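You operate a simulated robot arm through the tools that you are given. There is no shell and no other tool. Be economical: measure what you need, move in short steps, check, and stop when the job is done.

You run a simulated robot arm. Do the job below in one go: nothing can be reset, and whatever is moved stays where it is left.

Task
Measure the open jar on the refractometer, then dilute it by the chart.
Fine: dab a drop on with the dropper, shut the cover, press READ; the dropper goes back in its pot, the spout swings back. Set down upright: glass dropper. Where these are worked on the way, their far stop is far enough and under half their travel is too little: swing spout.

Only the result counts: the job must be done as asked and must still hold three seconds after the hand-in. Knocking over, shifting, dropping, spilling or breaking anything else fails it. Lids that push on must go on centred and level and be pressed home; caps that screw on are set level and turned clockwise until they are tight.

Robot
A 6-joint arm with a two-finger parallel gripper, fixed in place. Base frame: the origin is at the foot of the arm, x ahead of it, y to its left, z up; the work surface is at about z = 860. Readings come in mm, rad, newtons and seconds.
With the tool pointing down near the work surface it reaches from about 260 to 680 mm from the base axis. Its first joint turns from -1.152 to 1.152 rad. Payload 2.9 kg.
The tool frame sits at the grasp point between the pads (the TCP): z along the fingers, y along the line on which they close. The tips reach 30 mm beyond it. Largest opening 110 mm; finger width 20, thickness 10; the body of the gripper, 48 by 112 mm, starts 55 mm behind the TCP.
Orientation is that of the tool frame in the base frame, as [roll, pitch, yaw] about the fixed x, y, z axes, in that order (R = Rz(yaw) Ry(pitch) Rx(roll)). With the fingers straight down and closing along the base's y, the tool's x points along the base's -x, its y along +y and its z along -z.

Tools
- The arm moves only by the tool send_rows. Its arguments are lists of equal length, an entry for each row: "travel": the shift along the tool's x, y, z in units of 25 mm (1.0 is 25 mm), a list of three; "turn": the turn, a rotation vector about the tool's x, y, z in units of 6 degrees (1.0 is 6 degrees), a list of three; "hand": the opening, from 0 (shut) to 1 (fully open). In form: {"travel": [[tx, ty, tz], ...], "turn": [[wx, wy, wz], ...], "hand": [hand, ...]}. A call has 1 to 10 rows; each row shifts and turns the commanded pose from where the row before left it, along the tool's axes as they then stand. A call with a number of a shift or a turn outside -1 to 1 is refused whole. Each row takes 0.2 s and may step no farther than 50 mm and 0.15 rad from the row before; otherwise, or with a gripper value out of range, the whole call is refused. Where a pose cannot be reached the arm comes as near as it can. A force on the tool above 80 N (or 10 N above the force at the start of the call, whichever is more), or a blocked arm, ends the call early, and 0.2 s more pass. The fingers move at their own pace (about 108 mm/s each) and stop on an object; they squeeze with about 29 N. The grip force told is the motor's: it shows also when the fingers shut on nothing. Time passes only in rows, and 0.2 s behind the last, so rows that do not move let the fingers close. It gives the time, the measured TCP pose, the force on the tool (base axes), the opening and the grip force at its end, in the units of the frame above (readings bear some noise), with the torque about the TCP (base axes, N m) and any sound that the robot's microphone picked up.
- Cameras (640 x 400 px; columns grow to the right, rows downward): "scene" is fixed at [56.3, 421.1, 1414.2]; the picture's right is [-0.87, -0.50, 0.00], its down [-0.13, 0.22, -0.97] and it looks along [0.48, -0.84, -0.26] (base axes); focal length 296 px, centre (320, 200). "wrist" rides on the gripper at [73, 17, -103] in the tool frame; the picture's right is [-0.23, 0.97, 0.00], its down [-0.76, -0.18, -0.62] and it looks along [-0.61, -0.14, 0.78] (tool axes); focal length 222 px, centre (320, 200). There is no depth. A picture from a camera that has moved, and an enlarged one, comes with that camera's place and axes in the base frame and with its lens. The place of the scene camera against the robot may be out by one fixed shift of up to 12 mm in any direction.
- get_image(camera): a new picture of that camera. It takes no simulated time.
- enlarge(camera, box): a new picture of the part [left, top, right, bottom] of that camera's present view, enlarged. It takes no simulated time.
- finish_job(): hands the job in; it is judged then, once.

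Go step by step. Nothing tells you positions but the pictures and the camera data: compare them with the known pose of the tool, close in by small moves and look again before you grip or let go. The budget is 120 turns and 76 pictures, counting those below and the enlarged ones. Unless the task says otherwise, let go and move clear before handing in, and close with one line.

The tools are called after "Call:" as a command line: name --argument value ..., lists and objects as JSON in quotes. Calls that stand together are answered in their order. send_rows: Moves the arm, as the interface text tells. Its arguments: {"type":"object","properties":{"travel":{"type":"array"},"turn":{"type":"array"},"hand":{"type":"array"}},"required":["travel","turn","hand"]} The other tools are called the same way: get_image (camera) takes a picture; enlarge (camera, box) takes an enlarged picture of a part of a camera's view; finish_job () hands the job in.

At the start:

```text
clock: 0.0
ee_pos: [314.9, -38.3, 1328.3]
tool_rot: [-3.141, 0.002, 3.141]
ft_force: [-0.8, 0.6, 0.0]
ft_torque: [0.0, -0.03, -0.02]
width: 109.9
finger_force: 0.0
```

scene: 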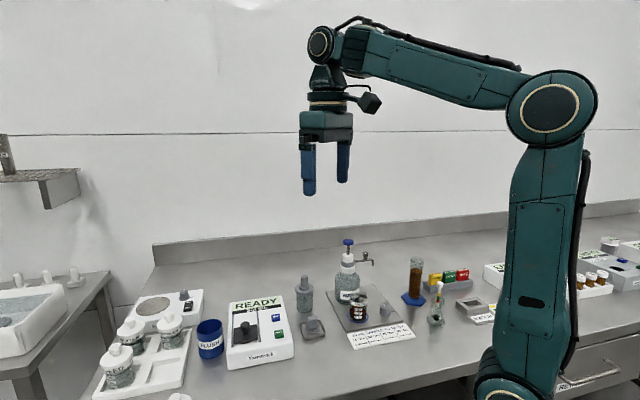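
wrist: 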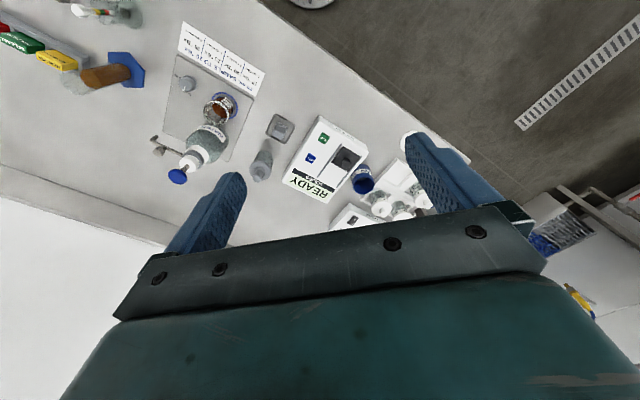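

I see a bench with a refractometer (READY), a dispenser bottle with pump and spout, an open jar, a chart and a dropper pot. I'll enlarge these areas to identify them.

Call:
enlarge --camera "scene" --box '[200, 230, 420, 370]'

Call:
enlarge --camera "wrist" --box '[140, 10, 300, 110]'

Call:
enlarge --camera "wrist" --box '[140, 80, 400, 240]'

Call:
enlarge --camera "scene" --box '[320, 230, 500, 350]'

```text
2.86 times, centred on (310, 300) of scene
camera zoom: at [56.3, 421.1, 1414.2], right [-0.87, -0.5, 0.0], down [-0.13, 0.22, -0.97], along [0.48, -0.84, -0.26], focal length 846 px, centre (349, -86)
```

zoom: 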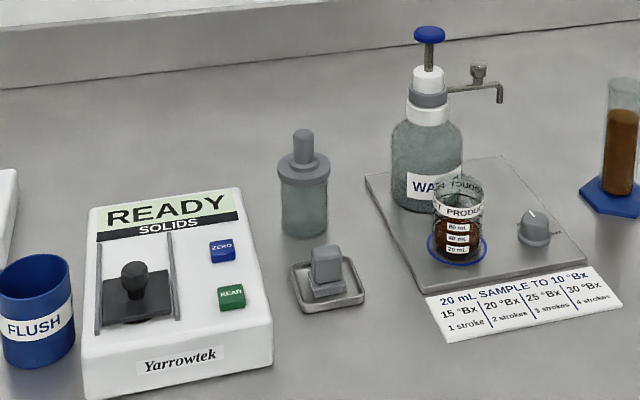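

```text
4.00 times, centred on (220, 60) of wrist
camera zoom: at [243.1, -20.5, 1430.8], right [0.23, 0.97, 0.0], down [0.76, -0.18, 0.62], along [0.61, -0.14, -0.78], focal length 888 px, centre (720, 760)
```

zoom: 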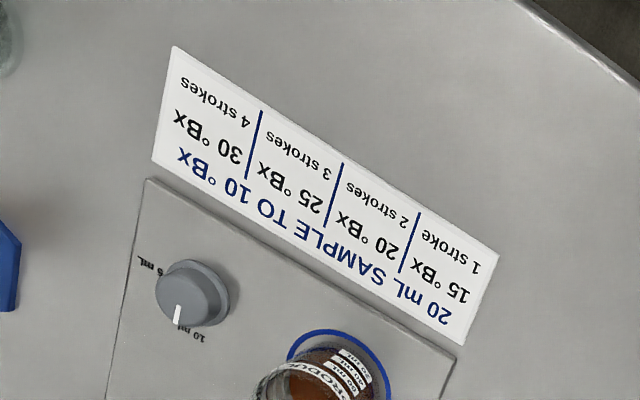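

```text
2.46 times, centred on (270, 160) of wrist
camera zoom: at [243.1, -20.5, 1430.8], right [0.23, 0.97, 0.0], down [0.76, -0.18, 0.62], along [0.61, -0.14, -0.78], focal length 547 px, centre (443, 298)
```

zoom: 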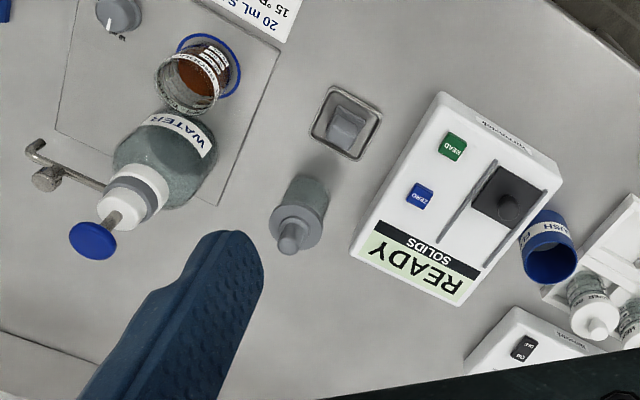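

```text
3.33 times, centred on (410, 290) of scene
camera zoom: at [56.3, 421.1, 1414.2], right [-0.87, -0.5, 0.0], down [-0.13, 0.22, -0.97], along [0.48, -0.84, -0.26], focal length 986 px, centre (20, -100)
```

zoom: 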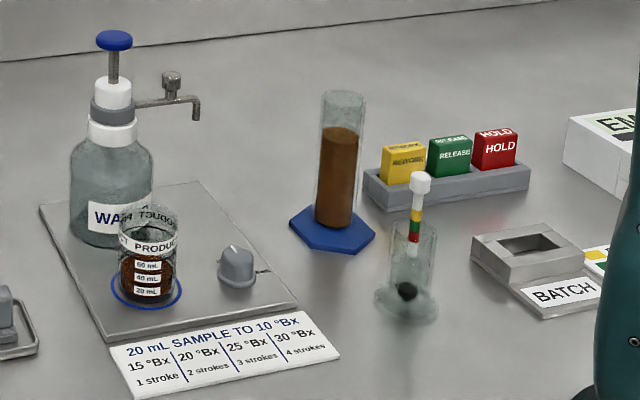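

The water rig, pot, wiper block and refractometer are roughly located. The chart's strokes match 10 mL per stroke on a 20 mL sample, so I'll move closer to check the dial, the jar level and the cover.

Call:
send_rows --travel '[[0.325, -0.83, 0.9], [0.325, -0.83, 0.9], [0.325, -0.83, 0.9], [0.325, -0.83, 0.9], [0.325, -0.83, 0.9], [0.325, -0.83, 0.9], [0.325, -0.83, 0.9], [0.325, -0.83, 0.9]]' --turn '[[0, 0, 0], [0, 0, 0], [0, 0, 0], [0, 0, 0], [0, 0, 0], [0, 0, 0], [0, 0, 0], [0, 0, 0]]' --hand '[1, 1, 1, 1, 1, 1, 1, 1]'

Call:
get_image --camera "wrist"

Call:
enlarge --camera "scene" --box '[330, 280, 400, 330]'

Call:
enlarge --camera "scene" --box '[220, 290, 330, 360]'

```text
clock: 1.8
ee_pos: [250.8, -204.6, 1148.3]
tool_rot: [-3.141, 0.002, 3.14]
ft_force: [-0.7, -0.1, 0.0]
ft_torque: [0.01, 0.0, 0.0]
width: 110.1
finger_force: 0.1
```

```text
69 pictures are left
camera wrist: at [179.2, -187.4, 1250.2], right [0.23, 0.97, 0.0], down [0.76, -0.18, 0.62], along [0.61, -0.14, -0.78], focal length 222 px, centre (320, 200)
```

wrist: 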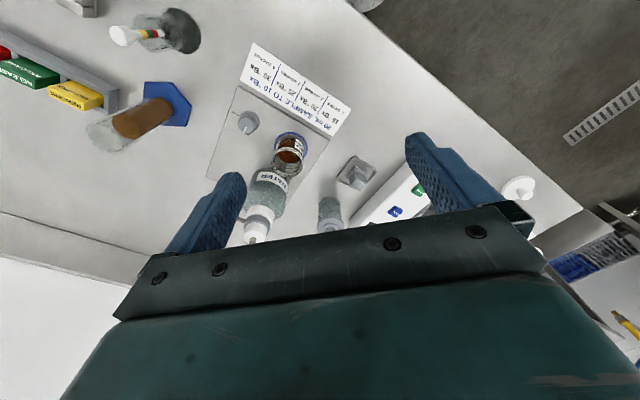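

```text
8.00 times, centred on (365, 305) of scene
camera zoom: at [56.3, 421.1, 1414.2], right [-0.87, -0.5, 0.0], down [-0.13, 0.22, -0.97], along [0.48, -0.84, -0.26], focal length 2368 px, centre (-40, -640)
```

zoom: 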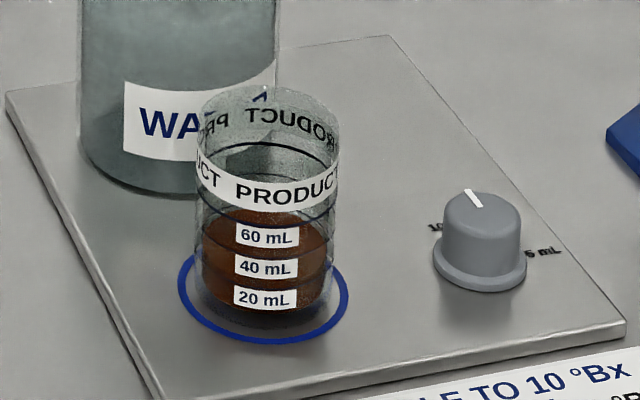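

```text
5.71 times, centred on (275, 325) of scene
camera zoom: at [56.3, 421.1, 1414.2], right [-0.87, -0.5, 0.0], down [-0.13, 0.22, -0.97], along [0.48, -0.84, -0.26], focal length 1691 px, centre (577, -514)
```

zoom: 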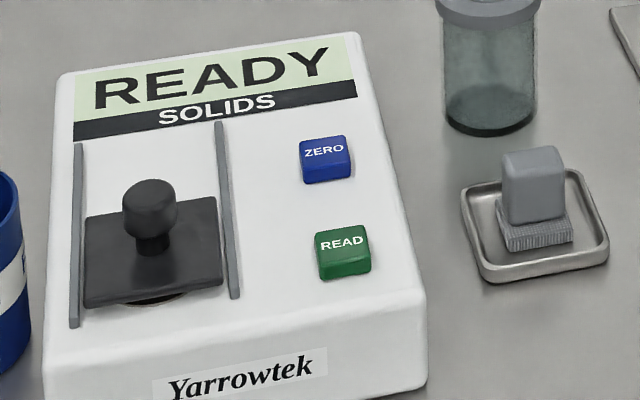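

The jar appears to hold about 20 mL and the dial seems set to 10 mL. I'll confirm both from above, nearer the rig.

Call:
send_rows --travel '[[-0.1, -1, 0.5], [-0.1, -1, 0.5], [-0.1, -1, 0.5], [-0.1, -0.6, 0.5], [0, 0, 0.5]]' --turn '[[0, 0, 0], [0, 0, 0], [0, 0, 0], [0, 0, 0], [0, 0, 0]]' --hand '[1, 1, 1, 1, 1]'

Call:
get_image --camera "wrist"

Call:
enlarge --camera "wrist" --box '[260, 20, 420, 120]'

```text
clock: 3.0
ee_pos: [260.1, -293.1, 1085.9]
tool_rot: [-3.139, 0.001, -3.141]
ft_force: [0.2, -0.6, 0.1]
ft_torque: [-0.01, -0.01, -0.02]
width: 110.1
finger_force: 0.1
```

```text
66 pictures are left
camera wrist: at [188.7, -277.4, 1187.9], right [0.23, 0.97, 0.0], down [0.76, -0.18, 0.62], along [0.61, -0.14, -0.78], focal length 222 px, centre (320, 200)
```

wrist: 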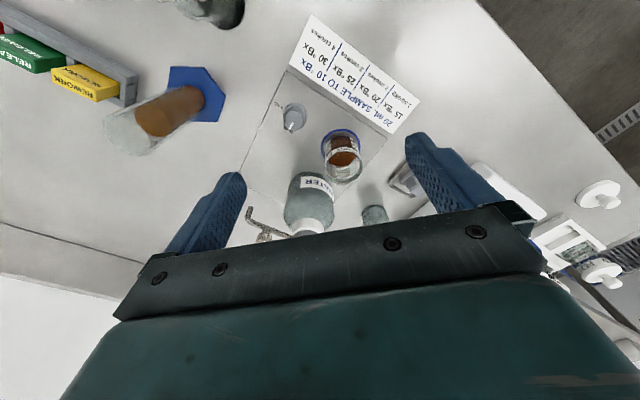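

```text
4.00 times, centred on (340, 70) of wrist
camera zoom: at [188.7, -277.4, 1187.9], right [0.23, 0.97, 0.0], down [0.76, -0.18, 0.62], along [0.61, -0.14, -0.78], focal length 888 px, centre (240, 720)
```

zoom: 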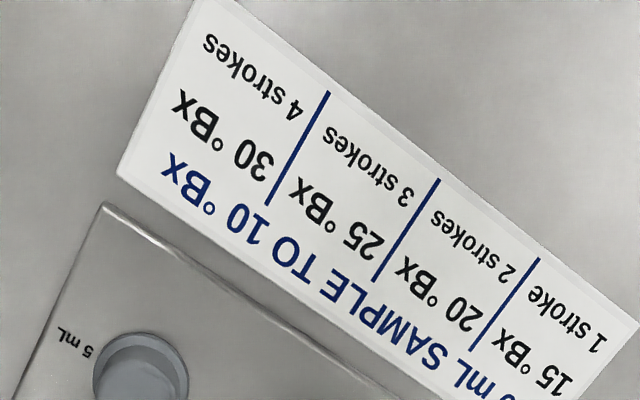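

Call:
enlarge --camera "wrist" --box '[240, 90, 400, 250]'

```text
2.50 times, centred on (320, 170) of wrist
camera zoom: at [188.7, -277.4, 1187.9], right [0.23, 0.97, 0.0], down [0.76, -0.18, 0.62], along [0.61, -0.14, -0.78], focal length 555 px, centre (320, 275)
```

zoom: 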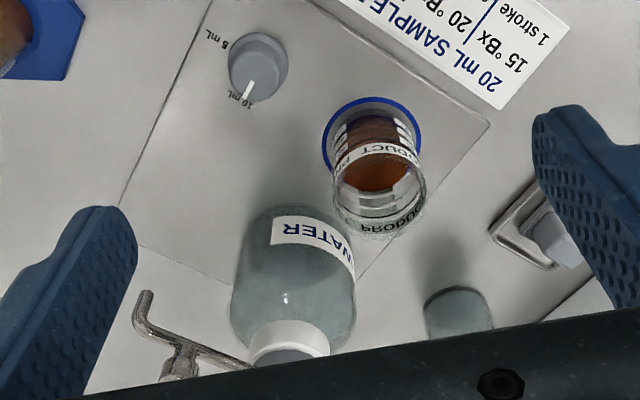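

Dial confirmed at 10 mL, and the jar holds about 20 mL. Next I'll look at the refractometer and the pot from above.

Call:
send_rows --travel '[[-0.96, 0.93, -0.05], [-0.96, 0.93, -0.05], [-0.96, 0.93, -0.05], [-0.96, 0.93, -0.05], [-0.96, 0.93, -0.05], [-0.96, 0.93, -0.05], [-0.96, 0.93, -0.05], [-0.96, 0.93, -0.05]]' --turn '[[0, 0, 0], [0, 0, 0], [0, 0, 0], [0, 0, 0], [0, 0, 0], [0, 0, 0], [0, 0, 0], [0, 0, 0]]' --hand '[1, 1, 1, 1, 1, 1, 1, 1]'

Call:
get_image --camera "wrist"

Call:
enlarge --camera "wrist" --box '[240, 40, 440, 240]'

```text
clock: 4.8
ee_pos: [452.2, -107.0, 1094.1]
tool_rot: [-3.141, 0.002, 3.141]
ft_force: [0.4, 0.1, -0.7]
ft_torque: [0.02, 0.01, -0.01]
width: 110.0
finger_force: 0.1
```

```text
63 pictures are left
camera wrist: at [381.3, -89.7, 1197.4], right [0.23, 0.97, 0.0], down [0.76, -0.18, 0.62], along [0.61, -0.14, -0.78], focal length 222 px, centre (320, 200)
```

wrist: 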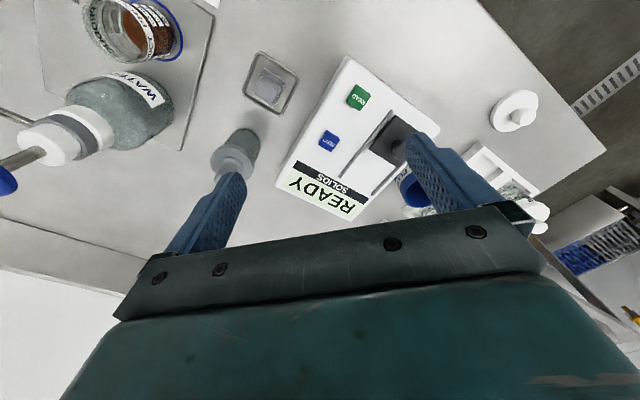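

```text
2.00 times, centred on (340, 140) of wrist
camera zoom: at [381.3, -89.7, 1197.4], right [0.23, 0.97, 0.0], down [0.76, -0.18, 0.62], along [0.61, -0.14, -0.78], focal length 444 px, centre (280, 320)
```

zoom: 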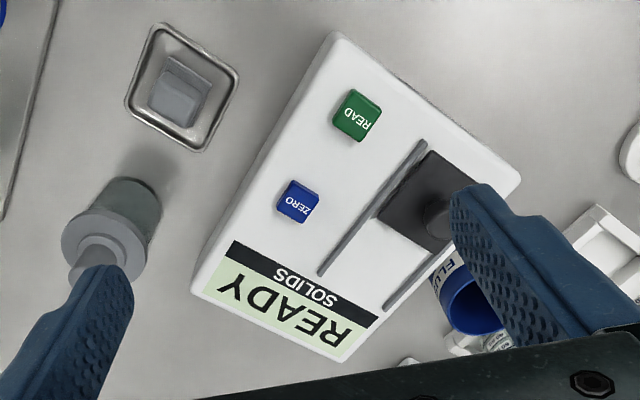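

The cover sits at the user end of its rails. I'll take a second, lower view to triangulate heights.

Call:
send_rows --travel '[[0.5, 0.9, 0.6], [0.5, 0.9, 0.6], [0.5, 0.9, 0.6], [0.5, 0.9, 0.6]]' --turn '[[0, 0, 0], [0, 0, 0], [0, 0, 0], [0, 0, 0]]' --hand '[1, 1, 1, 1]'

Call:
enlarge --camera "wrist" --box '[220, 40, 420, 240]'

```text
clock: 5.8
ee_pos: [402.7, -17.6, 1034.8]
tool_rot: [3.141, 0.0, 3.141]
ft_force: [-0.1, -0.6, -0.1]
ft_torque: [0.0, 0.02, 0.0]
width: 109.9
finger_force: 0.0
```

```text
2.00 times, centred on (320, 140) of wrist
camera zoom: at [330.4, -0.3, 1138.2], right [0.23, 0.97, 0.0], down [0.76, -0.18, 0.62], along [0.61, -0.14, -0.78], focal length 444 px, centre (320, 320)
```

zoom: 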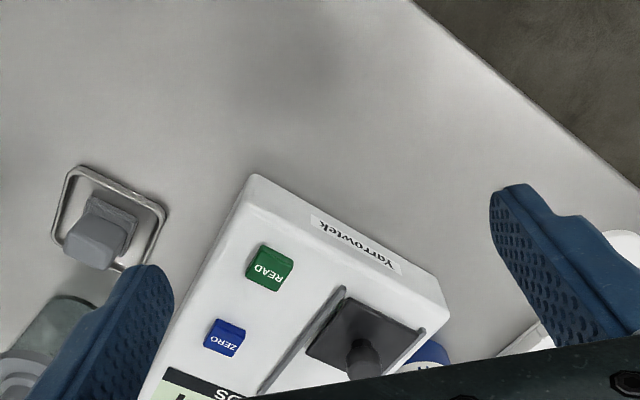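

READ ≈ (462,-61,908) and the cover knob ≈ (529,-17, top 941). The rails run along (0.69,-0.72), so I'll move over the knob and yaw 46° to grip across the slide.

Call:
send_rows --travel '[[-0.9, 0, 0], [-0.9, 0, 0], [-0.9, 0, 0], [-0.9, 0, 0], [-0.9, 0, 0], [-0.55, 0, 0]]' --turn '[[0, 0, 0], [0, 0, 0], [0, 0, 0], [0, 0, 0], [0, 0, 0], [0, 0, 0]]' --hand '[0.5, 0.5, 0.5, 0.5, 0.5, 0.5]'

Call:
send_rows --travel '[[0, 0, 0], [0, 0, 0], [0, 0, 0], [0, 0, 0], [0, 0, 0], [0, 0, 0], [0, 0, 0], [0, 0, 0]]' --turn '[[0, 0, 0.96], [0, 0, 0.96], [0, 0, 0.96], [0, 0, 0.96], [0, 0, 0.96], [0, 0, 0.96], [0, 0, 0.96], [0, 0, 0.96]]' --hand '[0.5, 0.5, 0.5, 0.5, 0.5, 0.5, 0.5, 0.5]'

Call:
get_image --camera "wrist"

```text
clock: 7.2
ee_pos: [528.8, -18.9, 1034.7]
tool_rot: [-3.14, 0.002, 3.142]
ft_force: [0.3, -1.0, 0.9]
ft_torque: [0.0, 0.03, 0.0]
width: 54.8
finger_force: 0.1
```

```text
clock: 9.0
ee_pos: [528.5, -18.1, 1035.5]
tool_rot: [3.14, 0.0, 2.335]
ft_force: [0.4, 0.4, 0.0]
ft_torque: [-0.01, 0.01, -0.02]
width: 55.2
finger_force: 0.0
```

```text
60 pictures are left
camera wrist: at [491.6, 46.0, 1138.4], right [0.86, 0.51, 0.0], down [0.4, -0.67, 0.62], along [0.32, -0.54, -0.78], focal length 222 px, centre (320, 200)
```

wrist: 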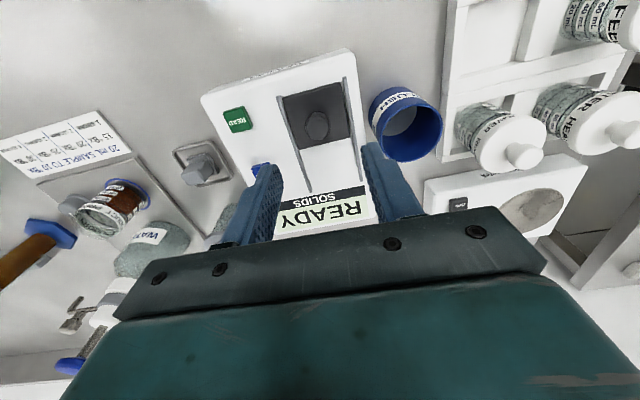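

The knob lies directly beneath. I'll lower with a 55 mm opening and close on it.

Call:
send_rows --travel '[[0, -0.05, 0.9], [0, -0.05, 0.9], [0, 0, 0.8], [0, 0, 0.5], [0, 0, 0.3], [0, 0, 0]]' --turn '[[0, 0, 0], [0, 0, 0], [0, 0, 0], [0, 0, 0], [0, 0, 0], [0, 0, 0]]' --hand '[0.5, 0.5, 0.5, 0.5, 0.5, 0.5]'

Call:
get_image --camera "wrist"

```text
clock: 10.4
ee_pos: [527.7, -18.5, 951.5]
tool_rot: [3.14, 0.002, 2.337]
ft_force: [-1.2, -1.7, 6.9]
ft_torque: [0.07, -0.08, 0.06]
width: 55.0
finger_force: 0.0
```

```text
59 pictures are left
camera wrist: at [490.1, 43.8, 1054.0], right [0.86, 0.51, 0.0], down [0.4, -0.67, 0.62], along [0.32, -0.54, -0.78], focal length 222 px, centre (320, 200)
```

wrist: 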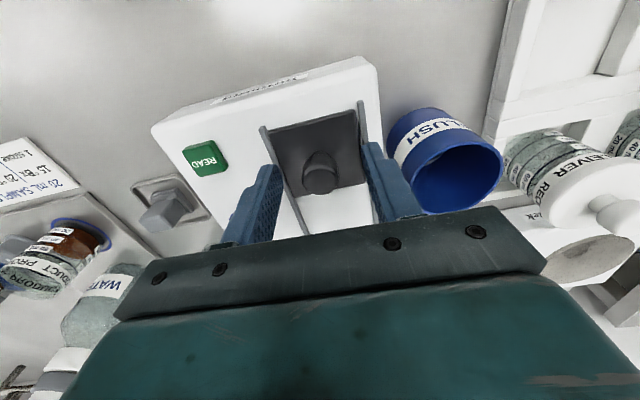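

Fingertips seem to touch the rails (7 N), so I'll lift a few mm and then close.

Call:
send_rows --travel '[[0, 0, -0.2], [0, 0, 0], [0, 0, 0], [0, 0, 0]]' --turn '[[0, 0, 0], [0, 0, 0], [0, 0, 0], [0, 0, 0]]' --hand '[0.5, 0.1, 0.1, 0.1]'

```text
clock: 11.4
ee_pos: [528.1, -18.9, 955.1]
tool_rot: [3.14, 0.002, 2.338]
ft_force: [4.6, 4.7, -7.9]
ft_torque: [0.02, -0.16, -0.01]
width: 20.4
finger_force: 44.9
```

The knob is gripped at 20 mm. Now I'll slide it toward the display.

Call:
send_rows --travel '[[-0.4, 0, 0], [-0.4, 0, 0], [-0.4, 0, 0], [-0.4, 0, 0], [-0.4, 0, 0]]' --turn '[[0, 0, 0], [0, 0, 0], [0, 0, 0], [0, 0, 0], [0, 0, 0]]' --hand '[0.1, 0.1, 0.1, 0.1, 0.1]'

Call:
get_image --camera "wrist"

```text
clock: 12.6
ee_pos: [562.5, -54.8, 955.2]
tool_rot: [3.139, 0.001, 2.342]
ft_force: [16.9, 16.2, -17.1]
ft_torque: [0.62, 0.06, -0.04]
width: 20.5
finger_force: 45.4
```

```text
58 pictures are left
camera wrist: at [525.0, 9.5, 1057.9], right [0.86, 0.52, 0.0], down [0.4, -0.67, 0.62], along [0.32, -0.53, -0.78], focal length 222 px, centre (320, 200)
```

wrist: 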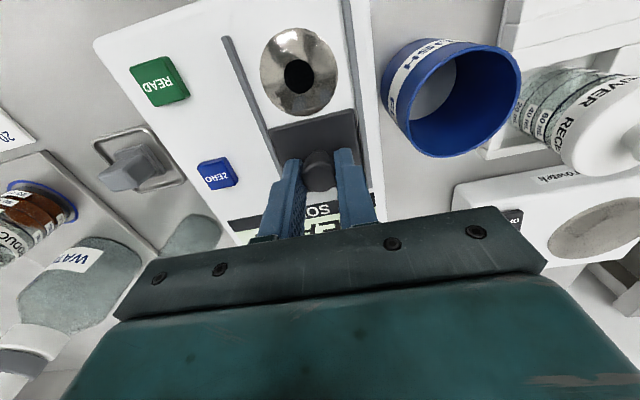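

The prism is uncovered at about (526,-18). I'll slide a little further, then release and rise.

Call:
send_rows --travel '[[-0.15, 0.05, 0], [-0.15, 0.05, 0]]' --turn '[[0, 0, 0], [0, 0, 0]]' --hand '[0.1, 0.1]'

Call:
send_rows --travel '[[0, 0, 0], [0, 0, 0], [0, 0, -0.8], [0, 0, -0.9], [0, 0, -0.9], [0, 0, -0.9]]' --turn '[[0, 0, 0], [0, 0, 0], [0, 0, 0], [0, 0, 0], [0, 0, 0], [0, 0, 0]]' --hand '[0.45, 0.45, 0.45, 0.45, 0.45, 0.45]'

Call:
get_image --camera "wrist"

```text
clock: 13.2
ee_pos: [569.3, -59.2, 955.6]
tool_rot: [-3.141, 0.001, 2.335]
ft_force: [7.7, 7.8, -14.9]
ft_torque: [-0.11, -0.36, 0.0]
width: 20.3
finger_force: 44.9
```

```text
clock: 14.6
ee_pos: [570.2, -60.4, 1044.1]
tool_rot: [3.141, 0.0, 2.336]
ft_force: [0.0, 0.4, 0.0]
ft_torque: [0.01, 0.03, 0.0]
width: 49.5
finger_force: 0.1
```

```text
57 pictures are left
camera wrist: at [531.8, 4.2, 1146.4], right [0.86, 0.51, 0.0], down [0.4, -0.67, 0.62], along [0.32, -0.53, -0.78], focal length 222 px, centre (320, 200)
```

wrist: 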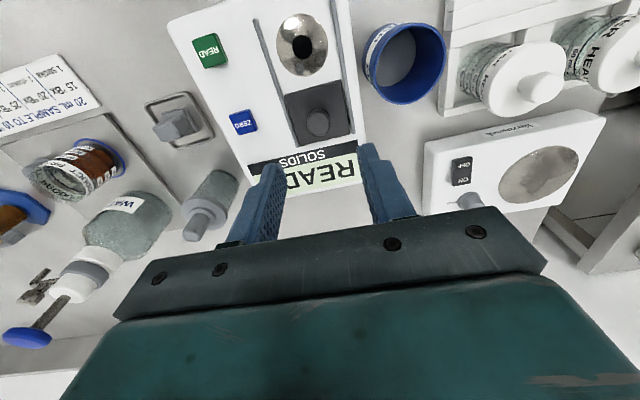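

The cover is open and clear of the prism. Next I'll go above the dropper pot at about (504,-246).

Call:
send_rows --travel '[[-0.441, -0.879, 0], [-0.441, -0.879, 0], [-0.441, -0.879, 0], [-0.441, -0.879, 0], [-0.441, -0.879, 0], [-0.441, -0.879, 0], [-0.441, -0.879, 0], [-0.441, -0.879, 0]]' --turn '[[0, 0, 0], [0, 0, 0], [0, 0, 0], [0, 0, 0], [0, 0, 0], [0, 0, 0], [0, 0, 0], [0, 0, 0]]' --hand '[0.5, 0.5, 0.5, 0.5, 0.5, 0.5, 0.5, 0.5]'

Call:
get_image --camera "wrist"

Call:
enlarge --camera "scene" --box '[240, 220, 420, 340]'

```text
clock: 16.4
ee_pos: [502.6, -244.2, 1042.6]
tool_rot: [3.139, -0.001, 2.336]
ft_force: [0.5, 0.0, -0.6]
ft_torque: [0.05, -0.02, 0.02]
width: 54.9
finger_force: 0.1
```

```text
56 pictures are left
camera wrist: at [465.1, -181.2, 1145.6], right [0.86, 0.51, 0.0], down [0.4, -0.67, 0.62], along [0.32, -0.53, -0.78], focal length 222 px, centre (320, 200)
```

wrist: 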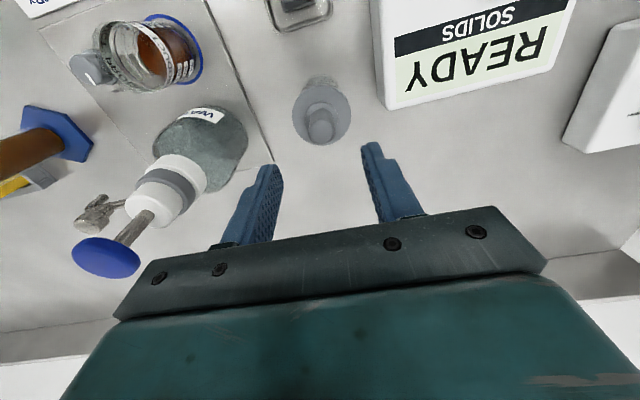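

```text
3.33 times, centred on (330, 280) of scene
camera zoom: at [56.2, 421.1, 1414.2], right [-0.87, -0.5, 0.0], down [-0.13, 0.22, -0.97], along [0.48, -0.84, -0.26], focal length 986 px, centre (287, -67)
```

zoom: 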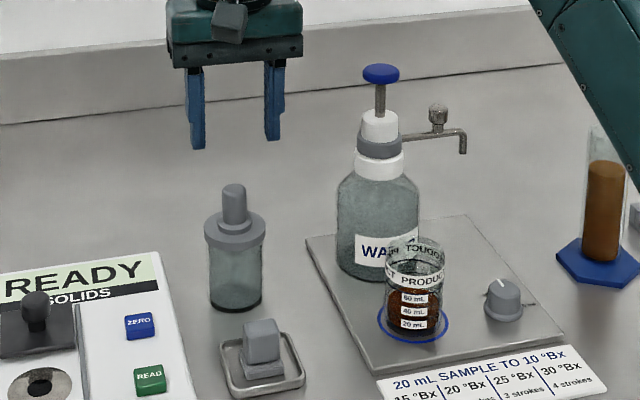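

The bulb is nearly under the gripper, at about (500,-238) with its top near 963. I'll lower partway, check, then go on.

Call:
send_rows --travel '[[0.11, 0.03, 0.8], [0.11, 0.03, 0.7]]' --turn '[[0, 0, 0], [0, 0, 0]]' --hand '[0.5, 0.5]'

Call:
get_image --camera "wrist"

Call:
enlarge --camera "scene" --box '[270, 220, 360, 320]'

```text
clock: 17.0
ee_pos: [502.0, -240.0, 1004.7]
tool_rot: [3.139, -0.001, 2.336]
ft_force: [0.3, -0.9, 0.2]
ft_torque: [0.0, 0.04, -0.01]
width: 55.0
finger_force: 0.1
```

```text
54 pictures are left
camera wrist: at [463.0, -175.5, 1108.1], right [0.86, 0.51, 0.0], down [0.4, -0.67, 0.62], along [0.32, -0.53, -0.78], focal length 222 px, centre (320, 200)
```

wrist: 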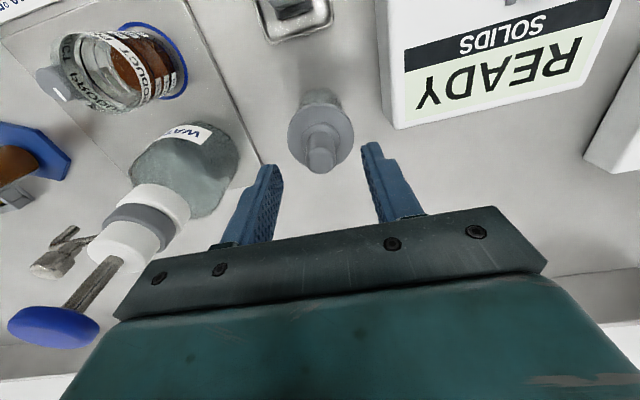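

```text
4.00 times, centred on (315, 270) of scene
camera zoom: at [56.3, 421.1, 1414.2], right [-0.87, -0.5, 0.0], down [-0.13, 0.22, -0.97], along [0.48, -0.84, -0.26], focal length 1184 px, centre (340, -80)
```

zoom: 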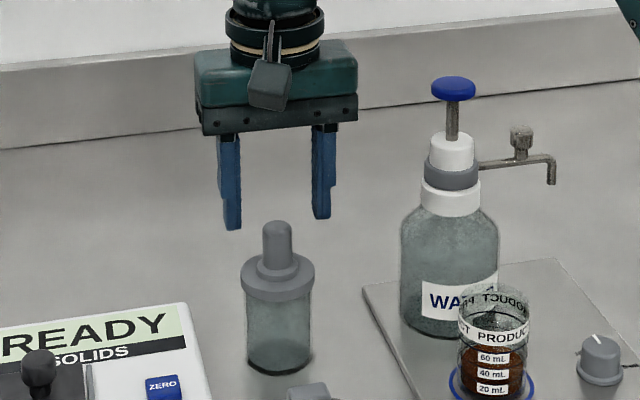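

The bulb top is about (502,-239,972), just below the fingertips. I'll lower 26 mm and grip.

Call:
send_rows --travel '[[0, 0, 0.5], [0, 0, 0.5], [0, 0, 0], [0, 0, 0], [0, 0, 0], [0, 0, 0]]' --turn '[[0, 0, 0], [0, 0, 0], [0, 0, 0], [0, 0, 0], [0, 0, 0], [0, 0, 0]]' --hand '[0.5, 0.5, 0.5, 0.05, 0.05, 0.05]'

Call:
get_image --camera "wrist"

```text
clock: 18.4
ee_pos: [501.5, -239.0, 980.1]
tool_rot: [-3.141, 0.0, 2.336]
ft_force: [-0.1, 0.5, -0.1]
ft_torque: [0.02, -0.02, -0.02]
width: 20.1
finger_force: 29.0
```

```text
52 pictures are left
camera wrist: at [463.6, -175.8, 1083.3], right [0.86, 0.51, 0.0], down [0.4, -0.67, 0.62], along [0.32, -0.53, -0.78], focal length 222 px, centre (320, 200)
```

wrist: 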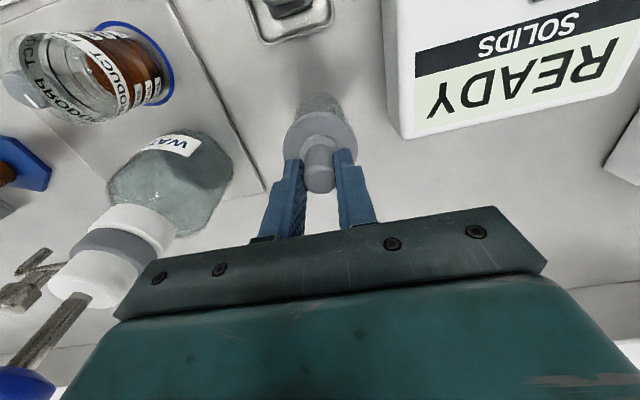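

Gripped at (501.5,-239.0,980.1), which is the return pose. I'll lift straight up.

Call:
send_rows --travel '[[0, 0, -0.4], [0, 0, -0.8], [0, 0, -0.8], [0, 0, -0.8], [0, 0, -0.8], [0, 0, -0.8], [0, 0, -0.4]]' --turn '[[0, 0, 0], [0, 0, 0], [0, 0, 0], [0, 0, 0], [0, 0, 0], [0, 0, 0], [0, 0, 0]]' --hand '[0.05, 0.05, 0.05, 0.05, 0.05, 0.05, 0.05]'

Call:
enlarge --camera "scene" --box '[270, 200, 400, 320]'

Call:
get_image --camera "wrist"

```text
clock: 20.0
ee_pos: [501.5, -239.3, 1100.9]
tool_rot: [3.139, -0.001, 2.337]
ft_force: [0.2, 0.4, -1.4]
ft_torque: [-0.02, -0.02, 0.0]
width: 20.0
finger_force: 28.5
```

```text
3.33 times, centred on (335, 260) of scene
camera zoom: at [56.3, 421.1, 1414.2], right [-0.87, -0.5, 0.0], down [-0.13, 0.22, -0.97], along [0.48, -0.84, -0.26], focal length 986 px, centre (270, 0)
```

zoom: 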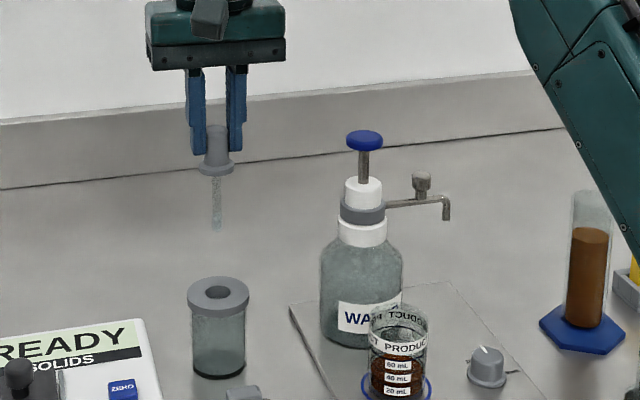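

```text
50 pictures are left
camera wrist: at [463.1, -175.8, 1203.4], right [0.86, 0.51, 0.0], down [0.4, -0.67, 0.62], along [0.32, -0.53, -0.78], focal length 222 px, centre (320, 200)
```

wrist: 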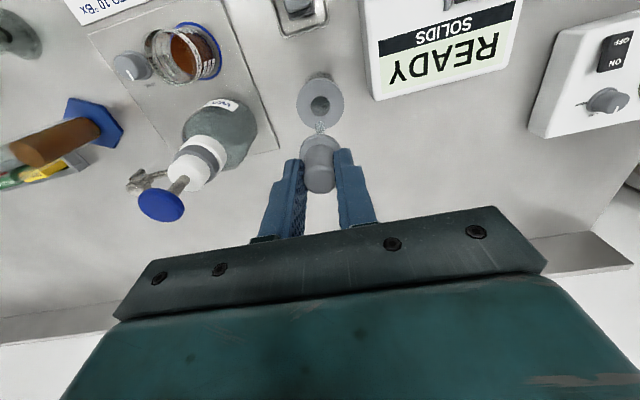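

The dropper is lifted, with its tip about 103 mm below the TCP. Next I'll carry it over the jar at about (351,-275).

Call:
send_rows --travel '[[0.518, -0.888, 0], [0.518, -0.888, 0], [0.518, -0.888, 0], [0.518, -0.888, 0], [0.518, -0.888, 0], [0.518, -0.888, 0], [0, 0, 0]]' --turn '[[0, 0, 0], [0, 0, 0], [0, 0, 0], [0, 0, 0], [0, 0, 0], [0, 0, 0], [0, 0, 0]]' --hand '[0.05, 0.05, 0.05, 0.05, 0.05, 0.05, 0.05]'

Call:
enlarge --camera "wrist" --box '[220, 0, 420, 200]'

Call:
enlarge --camera "scene" --box '[310, 200, 410, 320]'

```text
clock: 21.6
ee_pos: [350.2, -276.5, 1100.1]
tool_rot: [3.14, 0.001, 2.338]
ft_force: [-0.3, -0.1, -0.4]
ft_torque: [-0.01, -0.01, -0.01]
width: 20.0
finger_force: 29.4
```

```text
2.00 times, centred on (320, 100) of wrist
camera zoom: at [312.3, -212.4, 1202.8], right [0.86, 0.51, 0.0], down [0.4, -0.67, 0.62], along [0.32, -0.53, -0.78], focal length 444 px, centre (320, 400)
```

zoom: 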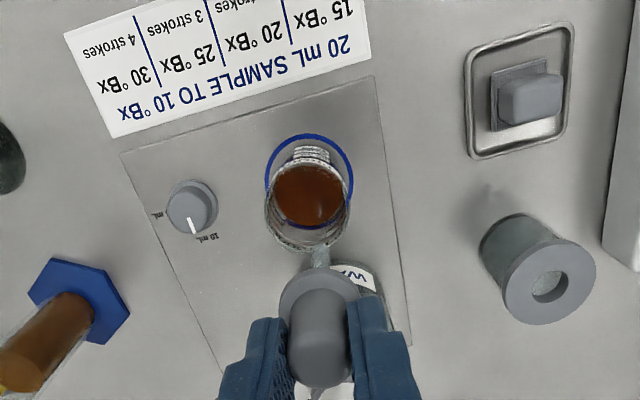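

```text
3.33 times, centred on (360, 260) of scene
camera zoom: at [56.2, 421.1, 1414.2], right [-0.87, -0.5, 0.0], down [-0.13, 0.22, -0.97], along [0.48, -0.84, -0.26], focal length 986 px, centre (187, 0)
```

zoom: 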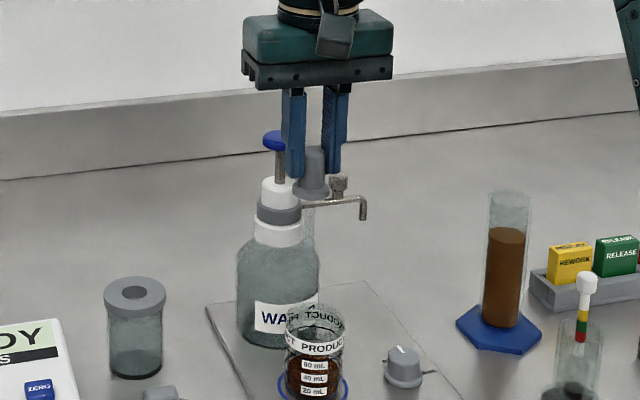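

The jar centre is at about (344.5,-277). I'll shift slightly, lower until the tip is near the rim, and look again.

Call:
send_rows --travel '[[0.15, -0.19, 0.5], [0, 0, 0.7], [0, 0, 0.6], [0, 0, 0]]' --turn '[[0, 0, 0], [0, 0, 0], [0, 0, 0], [0, 0, 0]]' --hand '[0.05, 0.05, 0.05, 0.05]'

Call:
enlarge --camera "wrist" --box '[220, 0, 420, 200]'

Call:
enlarge --camera "scene" --box '[320, 230, 400, 330]'

```text
clock: 22.6
ee_pos: [345.3, -275.5, 1054.0]
tool_rot: [3.14, 0.0, 2.337]
ft_force: [-0.7, -0.4, 0.2]
ft_torque: [-0.01, 0.03, -0.03]
width: 19.9
finger_force: 28.7
```

```text
2.00 times, centred on (320, 100) of wrist
camera zoom: at [307.3, -212.8, 1157.3], right [0.86, 0.51, 0.0], down [0.4, -0.67, 0.62], along [0.32, -0.53, -0.78], focal length 444 px, centre (320, 400)
```

zoom: 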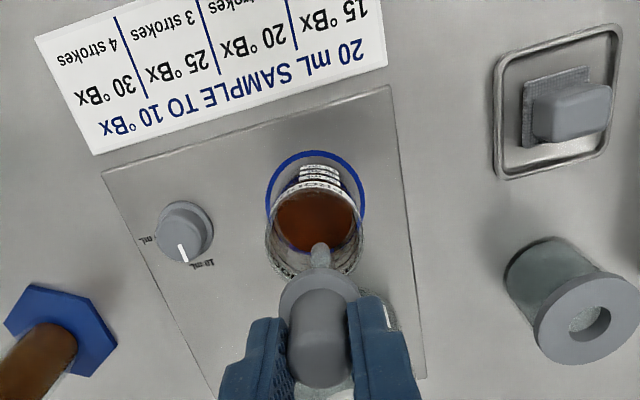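

```text
4.00 times, centred on (360, 280) of scene
camera zoom: at [56.3, 421.1, 1414.2], right [-0.87, -0.5, 0.0], down [-0.13, 0.22, -0.97], along [0.48, -0.84, -0.26], focal length 1184 px, centre (160, -120)
```

zoom: 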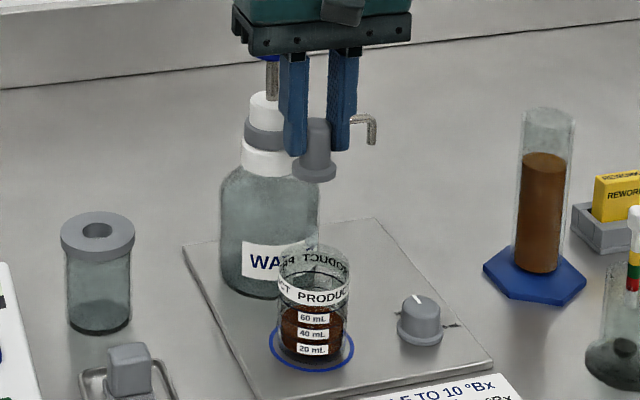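

The tip is aligned with the jar mouth. I'll lower slowly into the liquid.

Call:
send_rows --travel '[[0.05, -0.05, 0.5], [0, 0, 0.5], [0, 0, 0.5], [0, 0, 0.4], [0, 0, 0.4], [0, 0, 0.4]]' --turn '[[0, 0, 0], [0, 0, 0], [0, 0, 0], [0, 0, 0], [0, 0, 0], [0, 0, 0]]' --hand '[0.05, 0.05, 0.05, 0.05, 0.05, 0.05]'

Call:
enlarge --camera "scene" --box '[330, 260, 390, 330]'

```text
clock: 24.0
ee_pos: [342.9, -276.5, 987.4]
tool_rot: [3.139, -0.001, 2.337]
ft_force: [-0.6, 0.5, -1.8]
ft_torque: [-0.03, 0.0, 0.01]
width: 19.9
finger_force: 29.5
```

```text
5.71 times, centred on (360, 295) of scene
camera zoom: at [56.3, 421.1, 1414.2], right [-0.87, -0.5, 0.0], down [-0.13, 0.22, -0.97], along [0.48, -0.84, -0.26], focal length 1691 px, centre (91, -343)
```

zoom: 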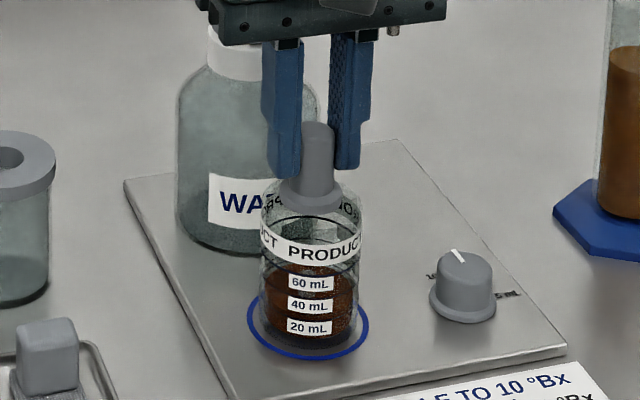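

The collar is at the jar mouth. A few mm more should dip the tip.

Call:
send_rows --travel '[[0, 0, 0.15], [0, 0, 0.15], [0, 0, 0.1], [0, 0, 0], [0, 0, 0], [0, 0, 0]]' --turn '[[0, 0, 0], [0, 0, 0], [0, 0, 0], [0, 0, 0], [0, 0, 0], [0, 0, 0]]' --hand '[0.05, 0.05, 0.05, 0.05, 0.05, 0.05]'

Call:
enlarge --camera "scene" --box '[340, 275, 380, 325]'

Call:
enlarge --camera "wrist" --box '[270, 50, 380, 160]'

```text
clock: 25.4
ee_pos: [343.2, -277.6, 978.4]
tool_rot: [3.141, 0.005, 2.339]
ft_force: [-0.2, 0.0, 26.2]
ft_torque: [-0.02, -0.05, -0.02]
width: 20.1
finger_force: 29.4
```

```text
8.00 times, centred on (360, 300) of scene
camera zoom: at [56.0, 421.4, 1414.1], right [-0.87, -0.5, 0.0], down [-0.13, 0.22, -0.97], along [0.48, -0.84, -0.26], focal length 2368 px, centre (0, -600)
```

zoom: 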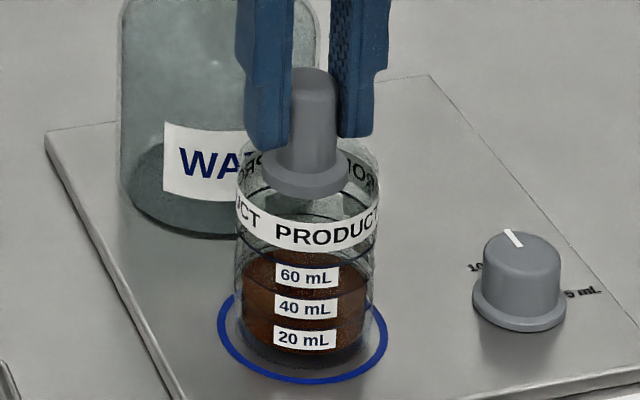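

```text
3.64 times, centred on (325, 105) of wrist
camera zoom: at [305.7, -213.2, 1081.2], right [0.86, 0.51, 0.0], down [0.4, -0.67, 0.63], along [0.32, -0.54, -0.78], focal length 808 px, centre (302, 546)
```

zoom: 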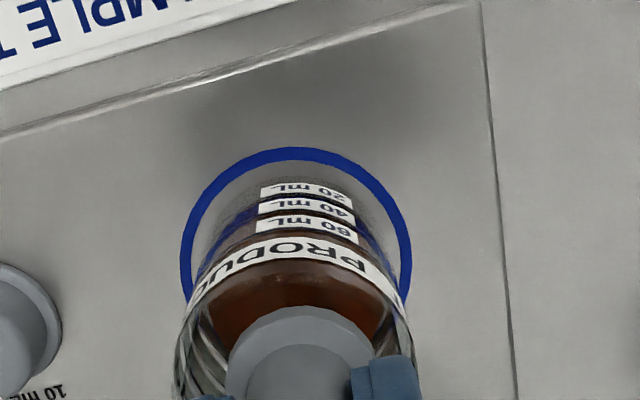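

The tip touched the jar floor (26 N). I'll back off slowly, lift out, and check the glass for a load.

Call:
send_rows --travel '[[0, 0, -0.15], [0, 0, 0], [0, 0, 0], [0, 0, -0.4], [0, 0, -0.8], [0, 0, -0.9], [0, 0, -0.9], [0, 0, -0.9], [0, 0, -0.8]]' --turn '[[0, 0, 0], [0, 0, 0], [0, 0, 0], [0, 0, 0], [0, 0, 0], [0, 0, 0], [0, 0, 0], [0, 0, 0], [0, 0, 0]]' --hand '[0.05, 0.05, 0.05, 0.05, 0.05, 0.05, 0.05, 0.05, 0.05]'

Call:
enlarge --camera "scene" --box '[320, 220, 400, 320]'

```text
clock: 27.4
ee_pos: [343.1, -276.8, 1098.6]
tool_rot: [3.14, 0.001, 2.338]
ft_force: [0.3, 0.1, -0.7]
ft_torque: [0.03, -0.03, 0.0]
width: 20.0
finger_force: 28.8
```

```text
4.00 times, centred on (360, 270) of scene
camera zoom: at [56.2, 421.1, 1414.2], right [-0.87, -0.5, 0.0], down [-0.13, 0.22, -0.97], along [0.48, -0.84, -0.26], focal length 1184 px, centre (160, -80)
```

zoom: 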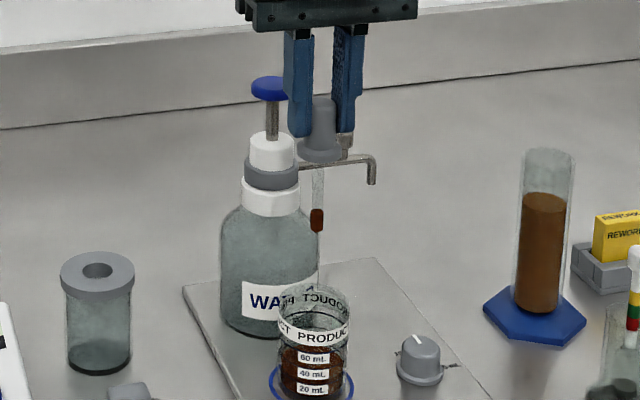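

The tip holds a brown load. I'll carry it to the prism at about (526,-17).

Call:
send_rows --travel '[[0.174, 0.891, 0], [0.174, 0.891, 0], [0.174, 0.891, 0], [0.174, 0.891, 0], [0.174, 0.891, 0], [0.174, 0.891, 0], [0.174, 0.891, 0]]' --turn '[[0, 0, 0], [0, 0, 0], [0, 0, 0], [0, 0, 0], [0, 0, 0], [0, 0, 0], [0, 0, 0]]' --hand '[0.05, 0.05, 0.05, 0.05, 0.05, 0.05, 0.05]'

Call:
send_rows --travel '[[0.174, 0.891, 0], [0.174, 0.891, 0], [0.174, 0.891, 0], [0.174, 0.891, 0], [0.174, 0.891, 0], [0.174, 0.891, 0], [0.174, 0.891, 0], [0, 0, 0.8], [0, 0, 0.8], [0, 0, 0]]' --turn '[[0, 0, 0], [0, 0, 0], [0, 0, 0], [0, 0, 0], [0, 0, 0], [0, 0, 0], [0, 0, 0], [0, 0, 0], [0, 0, 0], [0, 0, 0]]' --hand '[0.05, 0.05, 0.05, 0.05, 0.05, 0.05, 0.05, 0.05, 0.05, 0.05]'

Call:
enlarge --camera "wrist" --box '[220, 0, 420, 200]'

Call:
enlarge --camera "scene" --box '[210, 250, 330, 370]'

```text
clock: 29.0
ee_pos: [434.6, -145.6, 1099.7]
tool_rot: [3.14, -0.001, 2.337]
ft_force: [-0.5, 0.0, -0.5]
ft_torque: [-0.01, -0.03, 0.0]
width: 19.8
finger_force: 29.1
```

```text
clock: 31.2
ee_pos: [525.3, -15.3, 1058.0]
tool_rot: [3.139, 0.001, 2.337]
ft_force: [-0.5, 1.5, -1.0]
ft_torque: [0.03, -0.01, 0.0]
width: 19.7
finger_force: 28.9
```

```text
2.00 times, centred on (320, 100) of wrist
camera zoom: at [488.0, 47.8, 1161.9], right [0.86, 0.51, 0.0], down [0.4, -0.67, 0.62], along [0.32, -0.53, -0.78], focal length 444 px, centre (320, 400)
```

zoom: 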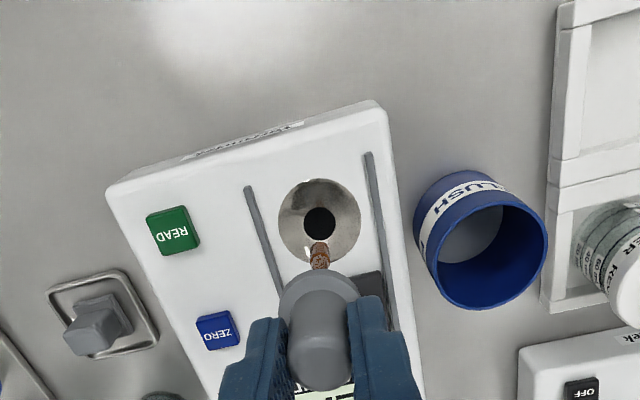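

```text
3.33 times, centred on (270, 310) of scene
camera zoom: at [56.3, 421.1, 1414.2], right [-0.87, -0.5, 0.0], down [-0.13, 0.22, -0.97], along [0.48, -0.84, -0.26], focal length 986 px, centre (487, -167)
```

zoom: 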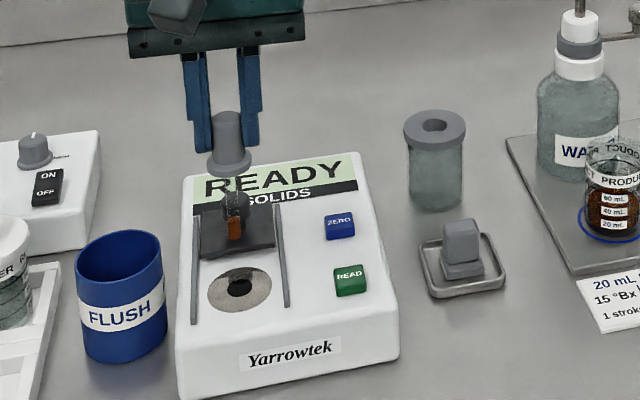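

The tip is nearly above the dark prism centre. I'll nudge 2 mm, lower most of the way, then creep.

Call:
send_rows --travel '[[-0.1, 0, 0.5], [0, 0, 0.5], [0, 0, 0.4], [0, 0, 0]]' --turn '[[0, 0, 0], [0, 0, 0], [0, 0, 0], [0, 0, 0]]' --hand '[0.05, 0.05, 0.05, 0.05]'

Call:
enlarge --camera "wrist" --box '[270, 50, 370, 150]'

Call:
enlarge --camera "scene" --box '[240, 290, 320, 350]'

```text
clock: 32.2
ee_pos: [526.3, -17.5, 1025.1]
tool_rot: [3.14, 0.001, 2.336]
ft_force: [-0.9, -0.3, 0.0]
ft_torque: [0.02, -0.02, 0.0]
width: 19.9
finger_force: 29.4
```

```text
4.00 times, centred on (320, 100) of wrist
camera zoom: at [489.5, 45.9, 1127.5], right [0.86, 0.51, 0.0], down [0.4, -0.67, 0.62], along [0.32, -0.53, -0.78], focal length 888 px, centre (320, 600)
```

zoom: 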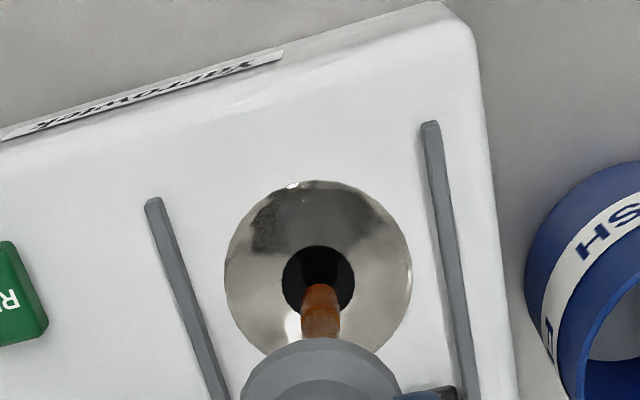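

```text
6.67 times, centred on (280, 320) of scene
camera zoom: at [56.3, 421.1, 1414.2], right [-0.87, -0.5, 0.0], down [-0.13, 0.22, -0.97], along [0.48, -0.84, -0.26], focal length 1973 px, centre (587, -600)
```

zoom: 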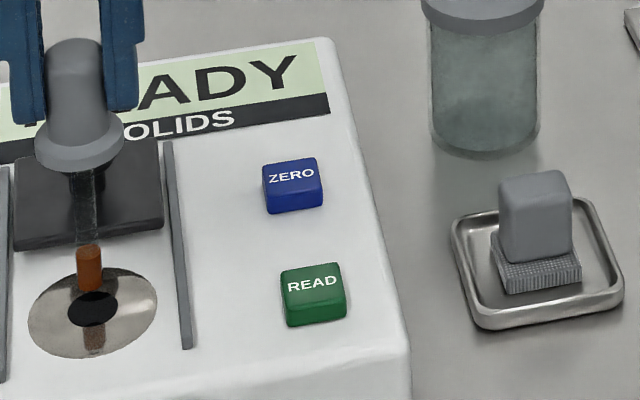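

The tip is some 8–10 mm above the prism centre. Now creeping down.

Call:
send_rows --travel '[[0, 0, 0.1], [0, 0, 0.1], [0, 0, 0.08], [0, 0, 0]]' --turn '[[0, 0, 0], [0, 0, 0], [0, 0, 0], [0, 0, 0]]' --hand '[0.05, 0.05, 0.05, 0.05]'

Call:
enlarge --camera "scene" --box '[240, 300, 290, 340]'

```text
clock: 33.2
ee_pos: [527.1, -18.1, 1017.7]
tool_rot: [3.14, 0.001, 2.336]
ft_force: [0.5, 0.6, -0.3]
ft_torque: [-0.02, 0.03, -0.03]
width: 19.9
finger_force: 28.6
```

```text
10.00 times, centred on (265, 320) of scene
camera zoom: at [56.3, 421.1, 1414.2], right [-0.87, -0.5, 0.0], down [-0.13, 0.22, -0.97], along [0.48, -0.84, -0.26], focal length 2960 px, centre (870, -1000)
```

zoom: 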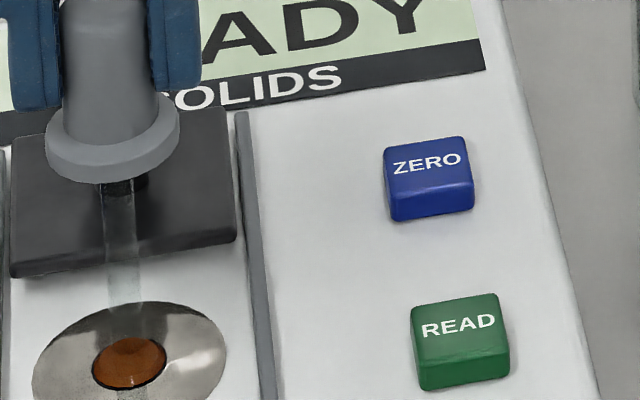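

The drop is on the prism and the dropper is empty. I'll lift and go back over the pot.

Call:
send_rows --travel '[[0, 0, -0.8], [0, 0, -0.8], [0, 0, -0.8], [0, 0, -0.9]]' --turn '[[0, 0, 0], [0, 0, 0], [0, 0, 0], [0, 0, 0]]' --hand '[0.05, 0.05, 0.05, 0.05]'

Call:
send_rows --travel '[[-0.71, -0.857, 0], [-0.71, -0.857, 0], [-0.71, -0.857, 0], [-0.71, -0.857, 0], [-0.71, -0.857, 0], [-0.71, -0.857, 0], [-0.71, -0.857, 0], [-0.71, -0.857, 0], [0, 0, 0]]' --turn '[[0, 0, 0], [0, 0, 0], [0, 0, 0], [0, 0, 0], [0, 0, 0], [0, 0, 0], [0, 0, 0], [0, 0, 0], [0, 0, 0]]' --hand '[0.05, 0.05, 0.05, 0.05, 0.05, 0.05, 0.05, 0.05, 0.05]'

Call:
enlarge --camera "wrist" --box '[220, 0, 420, 200]'

```text
clock: 34.2
ee_pos: [528.5, -17.6, 1099.3]
tool_rot: [3.139, 0.0, 2.336]
ft_force: [-0.8, -0.2, -1.0]
ft_torque: [0.03, 0.01, 0.02]
width: 20.0
finger_force: 29.3
```

```text
clock: 36.2
ee_pos: [501.1, -240.8, 1099.4]
tool_rot: [3.14, -0.001, 2.338]
ft_force: [-0.3, -1.0, 0.2]
ft_torque: [0.01, 0.01, 0.03]
width: 19.8
finger_force: 29.4
```

```text
2.00 times, centred on (320, 100) of wrist
camera zoom: at [464.7, -176.3, 1202.1], right [0.86, 0.51, 0.0], down [0.4, -0.67, 0.62], along [0.32, -0.53, -0.78], focal length 444 px, centre (320, 400)
```

zoom: 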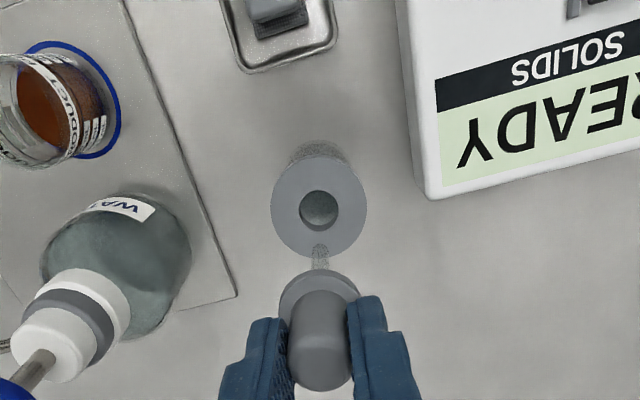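

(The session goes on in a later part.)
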